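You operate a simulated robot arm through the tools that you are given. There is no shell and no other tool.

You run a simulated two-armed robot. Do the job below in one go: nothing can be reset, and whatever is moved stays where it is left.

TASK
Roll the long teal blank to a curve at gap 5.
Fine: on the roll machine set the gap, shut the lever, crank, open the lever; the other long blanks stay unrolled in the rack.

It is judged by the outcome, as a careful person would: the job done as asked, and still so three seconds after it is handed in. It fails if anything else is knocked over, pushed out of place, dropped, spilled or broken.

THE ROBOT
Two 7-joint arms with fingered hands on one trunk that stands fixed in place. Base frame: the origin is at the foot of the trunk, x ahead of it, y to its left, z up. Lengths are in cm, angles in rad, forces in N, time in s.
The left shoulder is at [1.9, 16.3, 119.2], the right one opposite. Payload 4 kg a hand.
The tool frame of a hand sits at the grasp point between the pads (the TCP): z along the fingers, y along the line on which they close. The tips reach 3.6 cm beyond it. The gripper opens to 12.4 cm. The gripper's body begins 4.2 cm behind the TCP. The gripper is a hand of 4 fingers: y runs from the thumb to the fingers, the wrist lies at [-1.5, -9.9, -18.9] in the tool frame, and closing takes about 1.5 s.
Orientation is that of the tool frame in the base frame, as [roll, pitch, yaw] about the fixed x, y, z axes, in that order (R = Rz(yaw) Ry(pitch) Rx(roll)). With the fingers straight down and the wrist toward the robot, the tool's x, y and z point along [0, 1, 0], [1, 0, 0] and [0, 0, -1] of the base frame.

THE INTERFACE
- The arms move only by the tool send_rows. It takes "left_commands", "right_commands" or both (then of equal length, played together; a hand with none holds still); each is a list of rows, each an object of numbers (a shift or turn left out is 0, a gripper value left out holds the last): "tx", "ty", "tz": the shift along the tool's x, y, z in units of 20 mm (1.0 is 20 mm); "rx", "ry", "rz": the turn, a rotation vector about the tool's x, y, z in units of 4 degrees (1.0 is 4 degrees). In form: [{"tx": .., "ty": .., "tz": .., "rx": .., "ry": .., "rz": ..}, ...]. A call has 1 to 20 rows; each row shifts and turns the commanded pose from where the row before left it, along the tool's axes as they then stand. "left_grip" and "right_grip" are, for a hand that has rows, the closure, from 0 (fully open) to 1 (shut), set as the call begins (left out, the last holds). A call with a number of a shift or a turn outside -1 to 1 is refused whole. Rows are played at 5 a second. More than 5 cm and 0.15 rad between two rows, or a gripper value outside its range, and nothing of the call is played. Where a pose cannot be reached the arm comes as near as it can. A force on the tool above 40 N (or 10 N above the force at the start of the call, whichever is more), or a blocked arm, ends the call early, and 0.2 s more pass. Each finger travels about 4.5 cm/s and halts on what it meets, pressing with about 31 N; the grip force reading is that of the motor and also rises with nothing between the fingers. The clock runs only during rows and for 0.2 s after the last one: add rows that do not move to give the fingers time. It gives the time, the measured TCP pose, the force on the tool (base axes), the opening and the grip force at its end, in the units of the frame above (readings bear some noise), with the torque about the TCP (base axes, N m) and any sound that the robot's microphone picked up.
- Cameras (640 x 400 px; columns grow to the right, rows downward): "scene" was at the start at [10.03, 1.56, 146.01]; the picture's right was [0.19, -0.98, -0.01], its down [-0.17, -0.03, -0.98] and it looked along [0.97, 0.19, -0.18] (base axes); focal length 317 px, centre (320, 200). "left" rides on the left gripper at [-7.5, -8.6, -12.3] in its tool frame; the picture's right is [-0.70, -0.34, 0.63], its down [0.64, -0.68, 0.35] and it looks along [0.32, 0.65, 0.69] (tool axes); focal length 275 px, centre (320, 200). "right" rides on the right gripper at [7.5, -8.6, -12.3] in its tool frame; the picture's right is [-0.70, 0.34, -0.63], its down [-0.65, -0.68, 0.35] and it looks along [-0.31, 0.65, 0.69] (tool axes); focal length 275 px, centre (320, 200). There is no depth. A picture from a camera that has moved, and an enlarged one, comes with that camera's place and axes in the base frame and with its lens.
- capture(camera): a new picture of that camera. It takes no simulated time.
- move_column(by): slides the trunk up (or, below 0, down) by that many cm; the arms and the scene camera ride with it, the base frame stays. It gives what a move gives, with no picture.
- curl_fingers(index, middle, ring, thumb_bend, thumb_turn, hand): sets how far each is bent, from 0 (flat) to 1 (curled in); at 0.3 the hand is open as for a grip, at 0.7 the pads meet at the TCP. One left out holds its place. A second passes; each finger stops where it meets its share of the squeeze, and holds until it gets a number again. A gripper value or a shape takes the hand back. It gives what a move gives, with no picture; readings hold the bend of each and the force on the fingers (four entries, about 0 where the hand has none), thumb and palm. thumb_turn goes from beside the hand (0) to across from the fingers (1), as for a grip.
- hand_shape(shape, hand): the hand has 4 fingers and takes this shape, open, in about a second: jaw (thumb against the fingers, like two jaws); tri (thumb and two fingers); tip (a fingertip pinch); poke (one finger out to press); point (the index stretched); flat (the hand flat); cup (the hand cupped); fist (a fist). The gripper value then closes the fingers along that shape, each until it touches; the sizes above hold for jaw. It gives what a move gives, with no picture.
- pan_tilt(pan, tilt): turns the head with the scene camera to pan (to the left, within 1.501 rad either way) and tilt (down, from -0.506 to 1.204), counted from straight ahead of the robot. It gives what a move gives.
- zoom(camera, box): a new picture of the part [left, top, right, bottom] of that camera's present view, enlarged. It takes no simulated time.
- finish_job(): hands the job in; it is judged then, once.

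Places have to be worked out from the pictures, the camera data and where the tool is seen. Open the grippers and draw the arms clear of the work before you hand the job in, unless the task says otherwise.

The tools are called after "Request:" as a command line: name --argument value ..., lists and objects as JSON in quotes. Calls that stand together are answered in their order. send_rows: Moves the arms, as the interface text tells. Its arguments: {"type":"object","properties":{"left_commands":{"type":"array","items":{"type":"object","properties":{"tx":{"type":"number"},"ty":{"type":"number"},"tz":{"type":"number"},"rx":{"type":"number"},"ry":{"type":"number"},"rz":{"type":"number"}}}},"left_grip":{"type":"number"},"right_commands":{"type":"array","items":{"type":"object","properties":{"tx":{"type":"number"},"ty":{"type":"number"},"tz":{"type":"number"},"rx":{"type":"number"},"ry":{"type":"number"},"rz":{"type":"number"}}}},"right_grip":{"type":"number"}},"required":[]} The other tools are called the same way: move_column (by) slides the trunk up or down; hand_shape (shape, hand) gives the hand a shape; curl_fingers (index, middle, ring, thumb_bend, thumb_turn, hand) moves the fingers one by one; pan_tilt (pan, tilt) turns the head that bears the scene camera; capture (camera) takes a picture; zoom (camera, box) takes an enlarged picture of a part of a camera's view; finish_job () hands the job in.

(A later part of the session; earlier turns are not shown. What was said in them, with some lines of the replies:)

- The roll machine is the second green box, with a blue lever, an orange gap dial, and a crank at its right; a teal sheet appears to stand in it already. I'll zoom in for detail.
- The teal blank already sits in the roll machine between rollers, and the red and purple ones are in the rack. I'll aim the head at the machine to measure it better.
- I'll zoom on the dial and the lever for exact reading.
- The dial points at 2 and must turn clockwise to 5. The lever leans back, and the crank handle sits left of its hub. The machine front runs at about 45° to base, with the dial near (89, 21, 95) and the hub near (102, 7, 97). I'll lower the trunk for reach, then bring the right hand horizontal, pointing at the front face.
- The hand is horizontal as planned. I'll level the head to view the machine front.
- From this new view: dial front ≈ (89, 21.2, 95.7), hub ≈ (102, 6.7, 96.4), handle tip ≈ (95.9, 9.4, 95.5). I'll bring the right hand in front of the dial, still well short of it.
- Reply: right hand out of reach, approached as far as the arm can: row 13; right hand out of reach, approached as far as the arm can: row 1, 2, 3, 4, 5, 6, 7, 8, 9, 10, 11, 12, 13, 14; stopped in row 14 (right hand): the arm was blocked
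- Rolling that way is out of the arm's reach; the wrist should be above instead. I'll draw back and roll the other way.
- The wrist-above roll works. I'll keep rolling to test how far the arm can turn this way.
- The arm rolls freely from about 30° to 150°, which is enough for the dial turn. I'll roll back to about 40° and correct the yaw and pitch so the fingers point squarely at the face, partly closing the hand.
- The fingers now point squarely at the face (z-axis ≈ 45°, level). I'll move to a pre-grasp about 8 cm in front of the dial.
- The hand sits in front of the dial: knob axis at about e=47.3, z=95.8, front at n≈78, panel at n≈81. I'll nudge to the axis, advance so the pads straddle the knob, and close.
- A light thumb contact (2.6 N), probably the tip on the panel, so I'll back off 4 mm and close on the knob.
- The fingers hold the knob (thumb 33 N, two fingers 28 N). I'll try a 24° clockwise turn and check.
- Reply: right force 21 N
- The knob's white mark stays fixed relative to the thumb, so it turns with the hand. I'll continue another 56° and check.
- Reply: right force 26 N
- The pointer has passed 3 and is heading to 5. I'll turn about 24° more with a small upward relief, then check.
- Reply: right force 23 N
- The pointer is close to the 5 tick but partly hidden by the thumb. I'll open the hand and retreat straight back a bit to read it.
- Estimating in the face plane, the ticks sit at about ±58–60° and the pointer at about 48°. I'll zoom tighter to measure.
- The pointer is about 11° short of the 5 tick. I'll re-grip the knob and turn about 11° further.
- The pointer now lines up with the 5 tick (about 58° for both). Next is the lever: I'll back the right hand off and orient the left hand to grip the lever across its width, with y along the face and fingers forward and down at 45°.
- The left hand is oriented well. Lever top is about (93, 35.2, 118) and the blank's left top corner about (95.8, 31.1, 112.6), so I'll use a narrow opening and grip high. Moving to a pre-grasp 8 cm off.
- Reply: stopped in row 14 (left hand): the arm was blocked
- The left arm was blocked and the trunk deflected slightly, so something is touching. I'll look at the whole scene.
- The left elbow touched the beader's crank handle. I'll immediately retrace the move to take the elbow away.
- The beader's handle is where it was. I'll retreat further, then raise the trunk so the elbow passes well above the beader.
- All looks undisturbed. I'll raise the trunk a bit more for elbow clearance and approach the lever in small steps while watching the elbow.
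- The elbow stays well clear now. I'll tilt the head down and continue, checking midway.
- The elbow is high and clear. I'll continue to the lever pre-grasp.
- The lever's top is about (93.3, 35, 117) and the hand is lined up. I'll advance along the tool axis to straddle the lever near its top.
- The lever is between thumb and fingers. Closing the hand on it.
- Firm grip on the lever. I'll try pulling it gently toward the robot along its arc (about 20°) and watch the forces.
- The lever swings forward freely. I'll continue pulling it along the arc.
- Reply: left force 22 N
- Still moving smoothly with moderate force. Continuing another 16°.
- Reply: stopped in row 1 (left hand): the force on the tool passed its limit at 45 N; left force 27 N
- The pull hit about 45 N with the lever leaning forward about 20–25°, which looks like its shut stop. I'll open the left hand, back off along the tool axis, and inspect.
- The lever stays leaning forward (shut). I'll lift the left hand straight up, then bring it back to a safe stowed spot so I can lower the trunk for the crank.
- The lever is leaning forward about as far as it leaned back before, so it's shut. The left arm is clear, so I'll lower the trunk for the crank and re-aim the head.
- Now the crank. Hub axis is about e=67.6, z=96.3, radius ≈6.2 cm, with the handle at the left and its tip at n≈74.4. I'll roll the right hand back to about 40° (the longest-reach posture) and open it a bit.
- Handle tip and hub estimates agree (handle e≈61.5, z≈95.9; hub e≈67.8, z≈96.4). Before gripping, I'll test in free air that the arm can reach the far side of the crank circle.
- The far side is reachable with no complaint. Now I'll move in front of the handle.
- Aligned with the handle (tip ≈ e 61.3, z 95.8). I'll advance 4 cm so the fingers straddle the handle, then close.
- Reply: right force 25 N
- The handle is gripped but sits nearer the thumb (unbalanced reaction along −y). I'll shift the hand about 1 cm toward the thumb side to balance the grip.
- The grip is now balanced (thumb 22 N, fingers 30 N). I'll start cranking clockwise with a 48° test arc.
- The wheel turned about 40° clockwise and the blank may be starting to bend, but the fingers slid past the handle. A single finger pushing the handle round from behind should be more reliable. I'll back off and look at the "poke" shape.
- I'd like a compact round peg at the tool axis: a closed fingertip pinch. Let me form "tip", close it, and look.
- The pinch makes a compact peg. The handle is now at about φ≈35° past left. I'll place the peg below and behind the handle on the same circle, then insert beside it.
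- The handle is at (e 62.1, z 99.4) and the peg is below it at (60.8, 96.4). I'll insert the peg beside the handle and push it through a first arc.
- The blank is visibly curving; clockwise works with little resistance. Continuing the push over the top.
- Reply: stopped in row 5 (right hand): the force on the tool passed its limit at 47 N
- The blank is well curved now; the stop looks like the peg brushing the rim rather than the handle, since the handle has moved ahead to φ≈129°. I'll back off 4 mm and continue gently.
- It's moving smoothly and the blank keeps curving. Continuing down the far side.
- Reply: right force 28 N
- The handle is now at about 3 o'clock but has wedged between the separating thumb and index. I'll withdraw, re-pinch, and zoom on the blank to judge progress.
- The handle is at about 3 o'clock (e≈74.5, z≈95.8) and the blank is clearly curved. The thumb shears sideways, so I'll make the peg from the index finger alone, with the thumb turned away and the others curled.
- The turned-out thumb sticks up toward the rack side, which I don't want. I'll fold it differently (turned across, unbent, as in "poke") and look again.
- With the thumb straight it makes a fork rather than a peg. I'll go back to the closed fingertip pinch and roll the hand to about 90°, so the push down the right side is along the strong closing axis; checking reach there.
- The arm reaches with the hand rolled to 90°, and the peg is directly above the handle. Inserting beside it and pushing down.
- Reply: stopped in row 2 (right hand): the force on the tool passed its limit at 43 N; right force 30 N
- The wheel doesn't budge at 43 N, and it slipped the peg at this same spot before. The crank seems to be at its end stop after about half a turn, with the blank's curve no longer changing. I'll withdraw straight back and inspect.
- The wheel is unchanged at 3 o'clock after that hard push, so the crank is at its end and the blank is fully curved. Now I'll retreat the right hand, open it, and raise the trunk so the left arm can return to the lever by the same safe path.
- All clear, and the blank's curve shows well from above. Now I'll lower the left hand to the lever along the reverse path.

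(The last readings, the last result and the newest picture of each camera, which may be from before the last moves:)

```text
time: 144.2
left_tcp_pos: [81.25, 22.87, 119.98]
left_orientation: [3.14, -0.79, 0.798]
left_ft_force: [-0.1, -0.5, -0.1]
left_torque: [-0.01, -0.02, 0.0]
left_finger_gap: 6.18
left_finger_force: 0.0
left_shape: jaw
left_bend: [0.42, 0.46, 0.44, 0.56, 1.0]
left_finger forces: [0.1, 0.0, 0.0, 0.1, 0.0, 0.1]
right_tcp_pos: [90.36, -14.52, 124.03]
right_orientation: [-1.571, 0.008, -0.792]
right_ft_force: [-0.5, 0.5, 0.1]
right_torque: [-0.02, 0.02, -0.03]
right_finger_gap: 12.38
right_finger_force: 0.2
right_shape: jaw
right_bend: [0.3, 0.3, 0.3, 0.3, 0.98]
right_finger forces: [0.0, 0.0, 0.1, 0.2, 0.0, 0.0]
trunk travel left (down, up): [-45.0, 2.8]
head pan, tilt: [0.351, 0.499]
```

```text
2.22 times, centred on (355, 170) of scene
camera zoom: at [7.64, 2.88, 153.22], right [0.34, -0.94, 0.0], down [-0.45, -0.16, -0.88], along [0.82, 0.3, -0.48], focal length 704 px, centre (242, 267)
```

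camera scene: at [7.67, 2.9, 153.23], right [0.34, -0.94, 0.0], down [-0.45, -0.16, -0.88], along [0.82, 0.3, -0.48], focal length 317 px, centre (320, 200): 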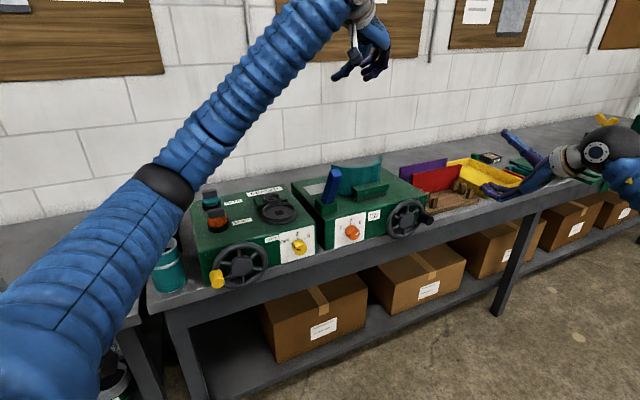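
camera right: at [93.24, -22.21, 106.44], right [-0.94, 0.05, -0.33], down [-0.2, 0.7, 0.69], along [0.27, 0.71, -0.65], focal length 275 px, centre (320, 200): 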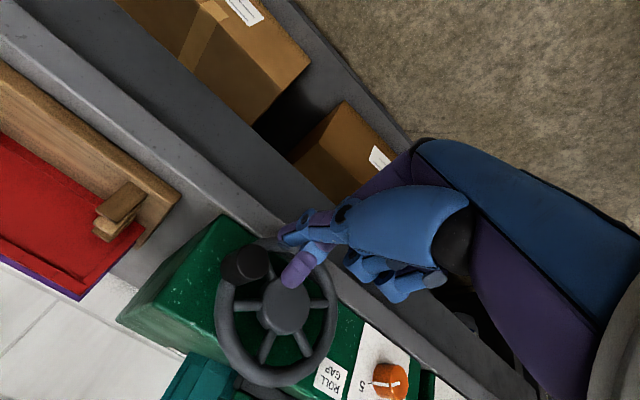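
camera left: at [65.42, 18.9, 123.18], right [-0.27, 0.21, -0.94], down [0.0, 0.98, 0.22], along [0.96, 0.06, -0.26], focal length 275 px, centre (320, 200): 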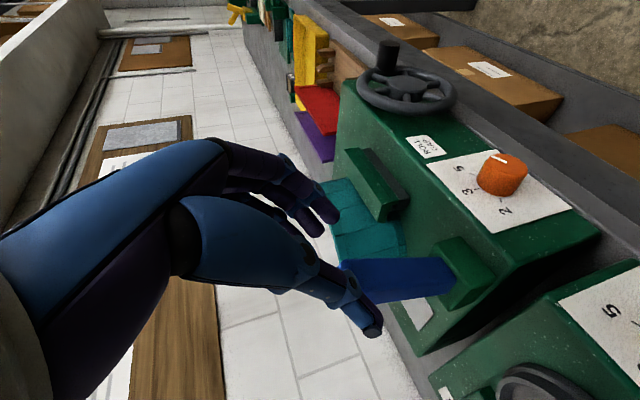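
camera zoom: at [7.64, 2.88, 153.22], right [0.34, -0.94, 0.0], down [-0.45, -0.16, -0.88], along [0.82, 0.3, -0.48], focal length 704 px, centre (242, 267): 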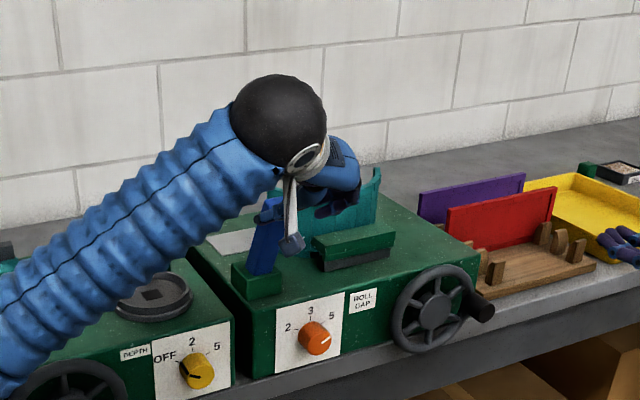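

The lever is positioned as when I left it. Advancing to straddle it again and closing.

Request:
send_rows --left_commands '[{"tz": 0.7}, {"tz": 0.7}, {"tz": 0.7}, {"tz": 0.7}, {"tz": 0.7}, {}]'

Request:
send_rows --left_commands '[{}, {}, {}, {}, {}, {}, {}]' --left_grip 0.9

Request:
capture --camera "left"

```text
time: 145.6
left_tcp_pos: [84.59, 26.44, 115.19]
left_orientation: [-3.142, -0.789, 0.796]
left_ft_force: [0.2, 0.0, -0.2]
left_torque: [0.01, 0.01, 0.03]
left_finger_gap: 6.17
left_finger_force: 0.0
left_shape: jaw
left_bend: [0.42, 0.46, 0.44, 0.56, 1.0]
left_finger forces: [0.0, 0.0, 0.0, 0.1, 0.1, 0.0]
right_tcp_pos: [90.1, -14.65, 123.99]
right_orientation: [-1.571, 0.009, -0.789]
right_ft_force: [-0.3, -0.4, 0.4]
right_torque: [0.0, 0.0, 0.01]
right_finger_gap: 12.4
right_finger_force: 0.1
right_shape: jaw
right_bend: [0.3, 0.3, 0.3, 0.3, 0.98]
right_finger forces: [0.0, 0.1, 0.1, 0.0, 0.0, 0.0]
trunk travel left (down, up): [-45.0, 2.8]
head pan, tilt: [0.351, 0.499]
```

```text
time: 147.2
left_tcp_pos: [84.51, 26.38, 115.15]
left_orientation: [3.141, -0.792, 0.796]
left_ft_force: [-0.5, 1.1, 0.2]
left_torque: [-0.11, -0.13, -0.11]
left_finger_gap: 3.28
left_finger_force: 31.3
left_shape: jaw
left_bend: [0.54, 0.56, 0.55, 0.62, 0.98]
left_finger forces: [16.7, 9.6, 3.8, 0.1, 30.0, 0.0]
right_tcp_pos: [90.21, -14.59, 123.97]
right_orientation: [-1.571, 0.009, -0.79]
right_ft_force: [0.4, 0.7, 0.3]
right_torque: [0.02, 0.01, 0.01]
right_finger_gap: 12.37
right_finger_force: 0.0
right_shape: jaw
right_bend: [0.3, 0.3, 0.3, 0.3, 0.98]
right_finger forces: [0.0, 0.0, 0.0, 0.0, 0.1, 0.0]
trunk travel left (down, up): [-45.0, 2.8]
head pan, tilt: [0.351, 0.499]
```

```text
taken
camera left: at [68.71, 22.49, 118.34], right [-0.27, 0.21, -0.94], down [0.0, 0.98, 0.21], along [0.96, 0.06, -0.26], focal length 275 px, centre (320, 200)
```

left: 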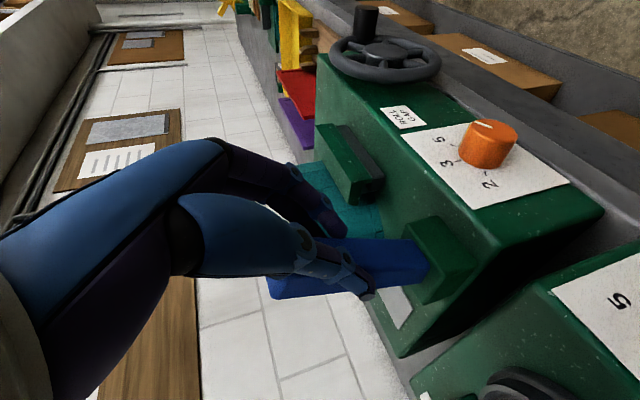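

Firm grip. I'll push the lever back along the reverse arc to open it.

Request:
send_rows --left_commands '[{"tx": 0.46, "tz": 0.194}, {"tx": 0.445, "tz": 0.227}, {"tx": 0.427, "tz": 0.257}, {"tx": 0.409, "tz": 0.286}, {"tx": 0.388, "tz": 0.314}]'

Request:
send_rows --left_commands '[{"tx": 0.365, "tz": 0.341}, {"tx": 0.341, "tz": 0.365}, {"tx": 0.314, "tz": 0.388}, {"tx": 0.286, "tz": 0.409}, {"tx": 0.257, "tz": 0.427}]'

Request:
capture --camera "left"

Request:
zoom --camera "scene" --box '[270, 80, 440, 260]'

```text
time: 148.3
left_tcp_pos: [87.82, 29.77, 116.43]
left_orientation: [3.137, -0.792, 0.799]
left_ft_force: [-4.4, -6.1, 11.2]
left_torque: [-0.41, 0.1, -0.18]
left_finger_gap: 3.18
left_finger_force: 31.0
left_shape: jaw
left_bend: [0.54, 0.57, 0.56, 0.62, 1.0]
left_finger forces: [21.8, 8.3, 4.0, 0.1, 32.2, 0.1]
right_tcp_pos: [90.15, -14.64, 124.05]
right_orientation: [-1.57, 0.008, -0.793]
right_ft_force: [0.5, 0.0, -1.3]
right_torque: [0.01, 0.02, -0.07]
right_finger_gap: 12.36
right_finger_force: 0.0
right_shape: jaw
right_bend: [0.3, 0.3, 0.3, 0.3, 0.98]
right_finger forces: [0.0, 0.0, 0.1, 0.0, 0.1, 0.0]
trunk travel left (down, up): [-45.0, 2.8]
head pan, tilt: [0.351, 0.499]
```

```text
time: 149.7
left_tcp_pos: [91.25, 32.71, 116.0]
left_orientation: [3.138, -0.789, 0.788]
left_ft_force: [-35.0, -24.9, 8.7]
left_torque: [-0.39, 0.9, -0.18]
left_finger_gap: 3.2
left_finger_force: 31.1
left_shape: jaw
left_bend: [0.54, 0.58, 0.57, 0.63, 0.99]
left_finger forces: [16.9, 8.2, 4.7, 0.0, 45.1, 0.0]
right_tcp_pos: [90.09, -14.59, 124.27]
right_orientation: [-1.568, 0.006, -0.791]
right_ft_force: [0.6, 1.0, -0.1]
right_torque: [0.01, 0.03, -0.03]
right_finger_gap: 12.36
right_finger_force: 0.0
right_shape: jaw
right_bend: [0.3, 0.3, 0.3, 0.3, 0.98]
right_finger forces: [0.0, 0.0, 0.0, 0.0, 0.1, 0.0]
trunk travel left (down, up): [-45.0, 2.8]
head pan, tilt: [0.351, 0.499]
stopped in row 5 (left hand): the force on the tool passed its limit at 44 N (the readings are from after the stop); the commanded pose is now the measured one
```

```text
taken
camera left: at [75.16, 28.9, 119.27], right [-0.27, 0.21, -0.94], down [0.01, 0.98, 0.21], along [0.96, 0.05, -0.26], focal length 275 px, centre (320, 200)
```

left: 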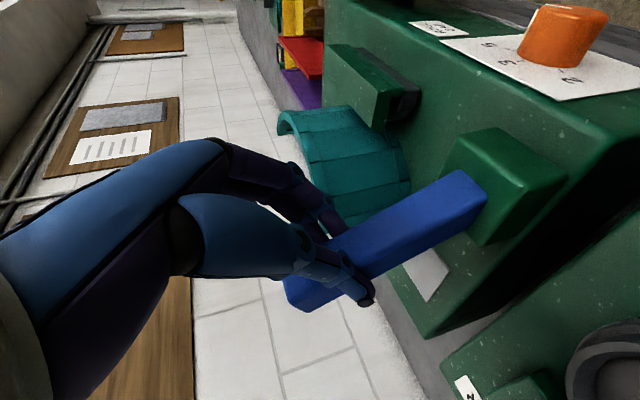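

```text
2.22 times, centred on (355, 170) of scene
camera zoom: at [7.24, 2.79, 153.25], right [0.34, -0.94, 0.0], down [-0.45, -0.16, -0.88], along [0.82, 0.3, -0.48], focal length 704 px, centre (242, 267)
```

zoom: 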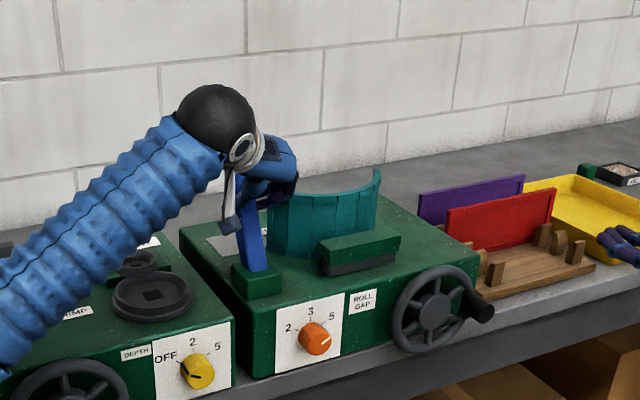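

The lever reached its back (open) stop at 44 N, and the blank shows a clear curve. Releasing and backing off along the tool axis.

Request:
send_rows --left_commands '[{}, {}, {}, {}, {"tz": -0.5}, {"tz": -0.7}, {"tz": -0.8}, {"tz": -0.8}, {"tz": -0.8}, {}]' --left_grip 0.57

Request:
send_rows --left_commands '[{"tz": -0.9}, {"tz": -0.9, "tx": 0.3}, {"tx": 0.88, "tz": -0.88}, {"tx": 0.88, "tz": -0.88}, {"tx": 0.88, "tz": -0.88}, {"tx": 0.88, "tz": -0.88}, {"tx": 0.88, "tz": -0.88}, {"tx": 0.88, "tz": -0.88}, {"tx": 0.88, "tz": -0.88}, {"tx": 0.88, "tz": -0.88}]'

Request:
send_rows --left_commands '[{"tx": -0.1, "ty": -0.9, "tz": -0.1}, {"tx": -0.1, "ty": -0.9, "tz": -0.1}, {"tx": -0.1, "ty": -0.9, "tz": -0.1}, {"tx": -0.1, "ty": -0.9, "tz": -0.1}, {"tx": -0.1, "ty": -0.9, "tz": -0.1}, {"tx": -0.1, "ty": -0.9, "tz": -0.1}, {"tx": -0.1, "ty": -0.9, "tz": -0.1}, {"tx": -0.1, "ty": -0.9, "tz": -0.1}, {"tx": -0.1, "ty": -0.9, "tz": -0.1}, {"tx": -0.1, "ty": -0.9, "tz": -0.1}, {"tx": -0.1, "ty": -0.9, "tz": -0.1}, {"tx": -0.1, "ty": -0.9, "tz": -0.1}, {"tx": -0.1, "ty": -0.9, "tz": -0.1}, {"tx": -0.1, "ty": -0.9, "tz": -0.1}, {"tx": -0.1, "ty": -0.9, "tz": -0.1}, {"tx": -0.1, "ty": -0.9, "tz": -0.1}, {"tx": -0.1, "ty": -0.9, "tz": -0.1}]' --left_grip 0.0

Request:
capture --camera "scene"

Request:
zoom --camera "scene" --box '[270, 130, 450, 250]'

Request:
zoom --camera "scene" --box '[320, 205, 390, 250]'

```text
time: 151.9
left_tcp_pos: [87.8, 29.49, 120.69]
left_orientation: [3.14, -0.787, 0.793]
left_ft_force: [-1.0, -0.1, -0.3]
left_torque: [0.0, 0.01, 0.02]
left_finger_gap: 5.3
left_finger_force: 0.0
left_shape: jaw
left_bend: [0.45, 0.49, 0.47, 0.58, 1.0]
left_finger forces: [0.0, 0.0, 0.1, 0.0, 0.0, 0.1]
right_tcp_pos: [90.33, -14.54, 124.03]
right_orientation: [-1.571, 0.009, -0.792]
right_ft_force: [0.2, -0.3, -0.3]
right_torque: [-0.02, -0.01, 0.05]
right_finger_gap: 12.39
right_finger_force: 0.1
right_shape: jaw
right_bend: [0.3, 0.3, 0.3, 0.3, 0.98]
right_finger forces: [0.0, 0.0, 0.0, 0.0, 0.1, 0.0]
trunk travel left (down, up): [-45.0, 2.8]
head pan, tilt: [0.351, 0.499]
```

```text
time: 154.1
left_tcp_pos: [86.28, 28.01, 143.74]
left_orientation: [-3.14, -0.789, 0.79]
left_ft_force: [0.8, 0.0, 0.2]
left_torque: [-0.03, -0.02, -0.02]
left_finger_gap: 5.31
left_finger_force: 0.0
left_shape: jaw
left_bend: [0.45, 0.49, 0.47, 0.58, 1.0]
left_finger forces: [0.0, 0.0, 0.1, 0.0, 0.0, 0.0]
right_tcp_pos: [90.31, -14.58, 123.96]
right_orientation: [-1.57, 0.008, -0.794]
right_ft_force: [0.3, -0.2, 0.5]
right_torque: [-0.02, 0.02, 0.0]
right_finger_gap: 12.37
right_finger_force: 0.1
right_shape: jaw
right_bend: [0.3, 0.3, 0.3, 0.3, 0.98]
right_finger forces: [0.0, 0.0, 0.1, 0.0, 0.1, 0.0]
trunk travel left (down, up): [-45.0, 2.8]
head pan, tilt: [0.351, 0.499]
```

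```text
time: 157.7
left_tcp_pos: [61.01, 46.06, 143.73]
left_orientation: [-3.141, -0.788, 0.792]
left_ft_force: [0.3, -0.3, 0.1]
left_torque: [-0.03, 0.0, -0.02]
left_finger_gap: 12.37
left_finger_force: 0.1
left_shape: jaw
left_bend: [0.3, 0.3, 0.3, 0.3, 0.98]
left_finger forces: [0.0, 0.0, 0.0, 0.0, 0.0, 0.1]
right_tcp_pos: [90.15, -14.68, 123.97]
right_orientation: [-1.571, 0.007, -0.79]
right_ft_force: [-1.4, -0.2, 0.3]
right_torque: [0.0, 0.0, -0.04]
right_finger_gap: 12.33
right_finger_force: 0.0
right_shape: jaw
right_bend: [0.3, 0.3, 0.3, 0.3, 0.98]
right_finger forces: [0.0, 0.0, 0.0, 0.0, 0.0, 0.0]
trunk travel left (down, up): [-45.0, 2.8]
head pan, tilt: [0.351, 0.499]
```

```text
taken
camera scene: at [7.55, 2.97, 153.23], right [0.34, -0.94, 0.0], down [-0.45, -0.16, -0.88], along [0.82, 0.3, -0.48], focal length 317 px, centre (320, 200)
```

scene: 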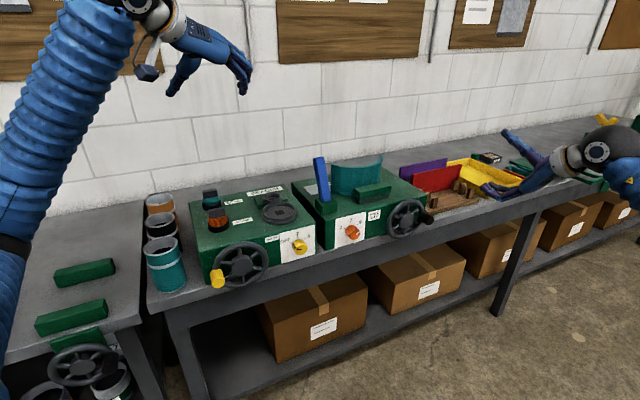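

```text
3.33 times, centred on (360, 190) of scene
camera zoom: at [7.55, 2.97, 153.23], right [0.34, -0.94, 0.0], down [-0.45, -0.16, -0.88], along [0.82, 0.3, -0.48], focal length 1056 px, centre (187, 233)
```

zoom: 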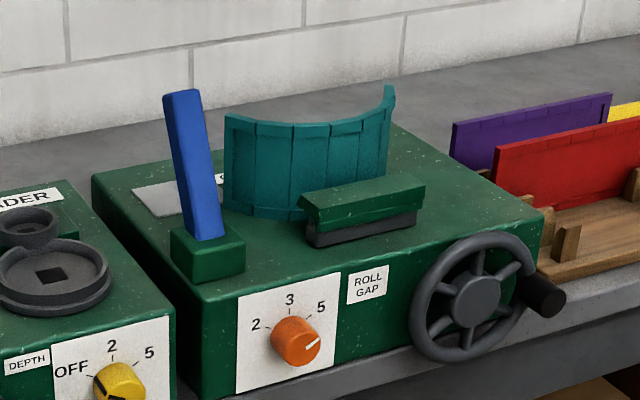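

```text
8.89 times, centred on (355, 228) of scene
camera zoom: at [7.55, 2.97, 153.23], right [0.34, -0.94, 0.0], down [-0.45, -0.16, -0.88], along [0.82, 0.3, -0.48], focal length 2816 px, centre (9, -44)
```

zoom: 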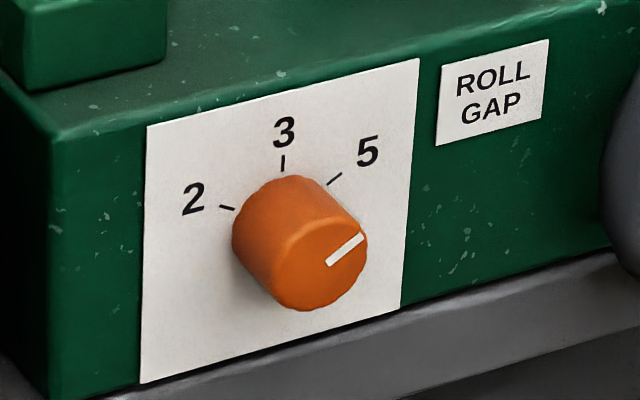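

The lever leans back as it did at the start (open), the dial reads 5, the blank is curved, and the other blanks are untouched in the rack. I'll draw the right hand well back from the bench before handing in.

Request:
send_rows --right_commands '[{"tz": -0.9}, {"tz": -0.9}, {"tz": -0.9}, {"tz": -0.9}, {"tz": -0.9}, {"tz": -0.9}, {"tz": -0.9}, {"tz": -0.9}, {}]'

Request:
pan_tilt --pan 0.1 --tilt 0.45

Request:
capture --camera "scene"

Request:
zoom --camera "scene" --box '[160, 80, 400, 230]'

```text
time: 159.7
left_tcp_pos: [61.07, 46.06, 143.71]
left_orientation: [-3.14, -0.787, 0.79]
left_ft_force: [0.1, 0.2, 0.0]
left_torque: [-0.01, 0.05, -0.02]
left_finger_gap: 12.38
left_finger_force: 0.0
left_shape: jaw
left_bend: [0.3, 0.3, 0.3, 0.3, 0.98]
left_finger forces: [0.0, 0.0, 0.0, 0.0, 0.0, 0.0]
right_tcp_pos: [80.03, -24.75, 123.86]
right_orientation: [-1.571, 0.009, -0.793]
right_ft_force: [0.5, 0.3, -0.1]
right_torque: [0.02, 0.01, -0.01]
right_finger_gap: 12.37
right_finger_force: 0.0
right_shape: jaw
right_bend: [0.3, 0.3, 0.3, 0.3, 0.98]
right_finger forces: [0.0, 0.0, 0.0, 0.1, 0.1, 0.0]
trunk travel left (down, up): [-45.0, 2.8]
head pan, tilt: [0.351, 0.499]
```

```text
time: 160.5
left_tcp_pos: [61.16, 45.98, 143.77]
left_orientation: [-3.139, -0.79, 0.789]
left_ft_force: [0.0, -0.1, 0.1]
left_torque: [-0.02, 0.03, 0.01]
left_finger_gap: 12.36
left_finger_force: 0.0
left_shape: jaw
left_bend: [0.3, 0.3, 0.3, 0.3, 0.98]
left_finger forces: [0.1, 0.0, 0.0, 0.0, 0.1, 0.0]
right_tcp_pos: [79.93, -24.71, 123.89]
right_orientation: [-1.571, 0.008, -0.79]
right_ft_force: [0.0, 1.2, 0.0]
right_torque: [0.04, 0.0, -0.01]
right_finger_gap: 12.38
right_finger_force: 0.1
right_shape: jaw
right_bend: [0.3, 0.3, 0.3, 0.3, 0.98]
right_finger forces: [0.1, 0.1, 0.0, 0.1, 0.1, 0.0]
trunk travel left (down, up): [-45.0, 2.8]
head pan, tilt: [0.099, 0.45]
```

```text
taken
camera scene: at [8.22, 0.7, 153.67], right [0.1, -0.99, 0.0], down [-0.44, -0.04, -0.9], along [0.89, 0.09, -0.44], focal length 317 px, centre (320, 200)
```

scene: 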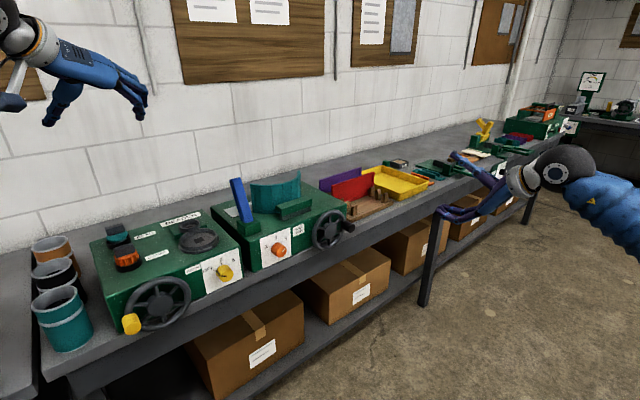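

```text
2.67 times, centred on (280, 155) of scene
camera zoom: at [8.22, 0.7, 153.67], right [0.1, -0.99, 0.0], down [-0.44, -0.04, -0.9], along [0.89, 0.09, -0.44], focal length 845 px, centre (427, 320)
```

zoom: 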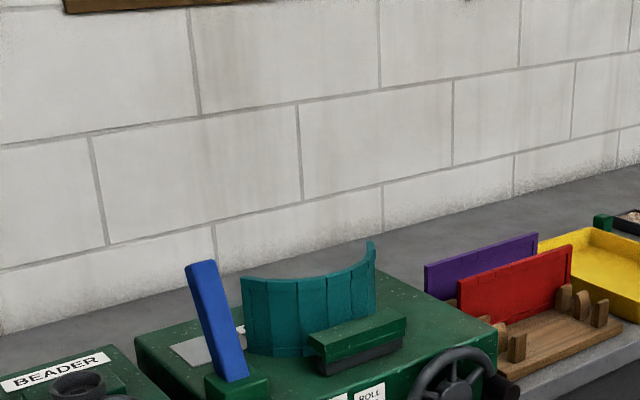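

Final state: gap dial on 5, lever open, crank at its end stop, teal blank curved. The red and purple blanks are flat in the rack, nothing else has moved, both hands are open and the arms are clear. Handing in.

Request:
finish_job

```text
The job is handed in.
```

The teal blank is rolled to a curve at gap 5, and I've handed the job in.

- **Gap:** The dial went from 2 to 5, with the pointer lined up on the 5 mark.
- **Lever:** I pulled it forward to its shut stop for the rolling. Afterwards I pushed it back to its open stop, leaning as it did at the start.
- **Crank:** I turned it clockwise about half a turn. At that point it would not move under about 43 N and the curve had almost stopped changing, so I took that as its end stop. I did not confirm it any other way.
- **Other blanks:** The red and purple ones are still flat in the rack.

During the lever approach my left elbow touched the beader's crank handle. In the pictures afterwards the handle and wheel looked unmoved, and nothing else appears shifted. Both hands are open and clear of the bench.
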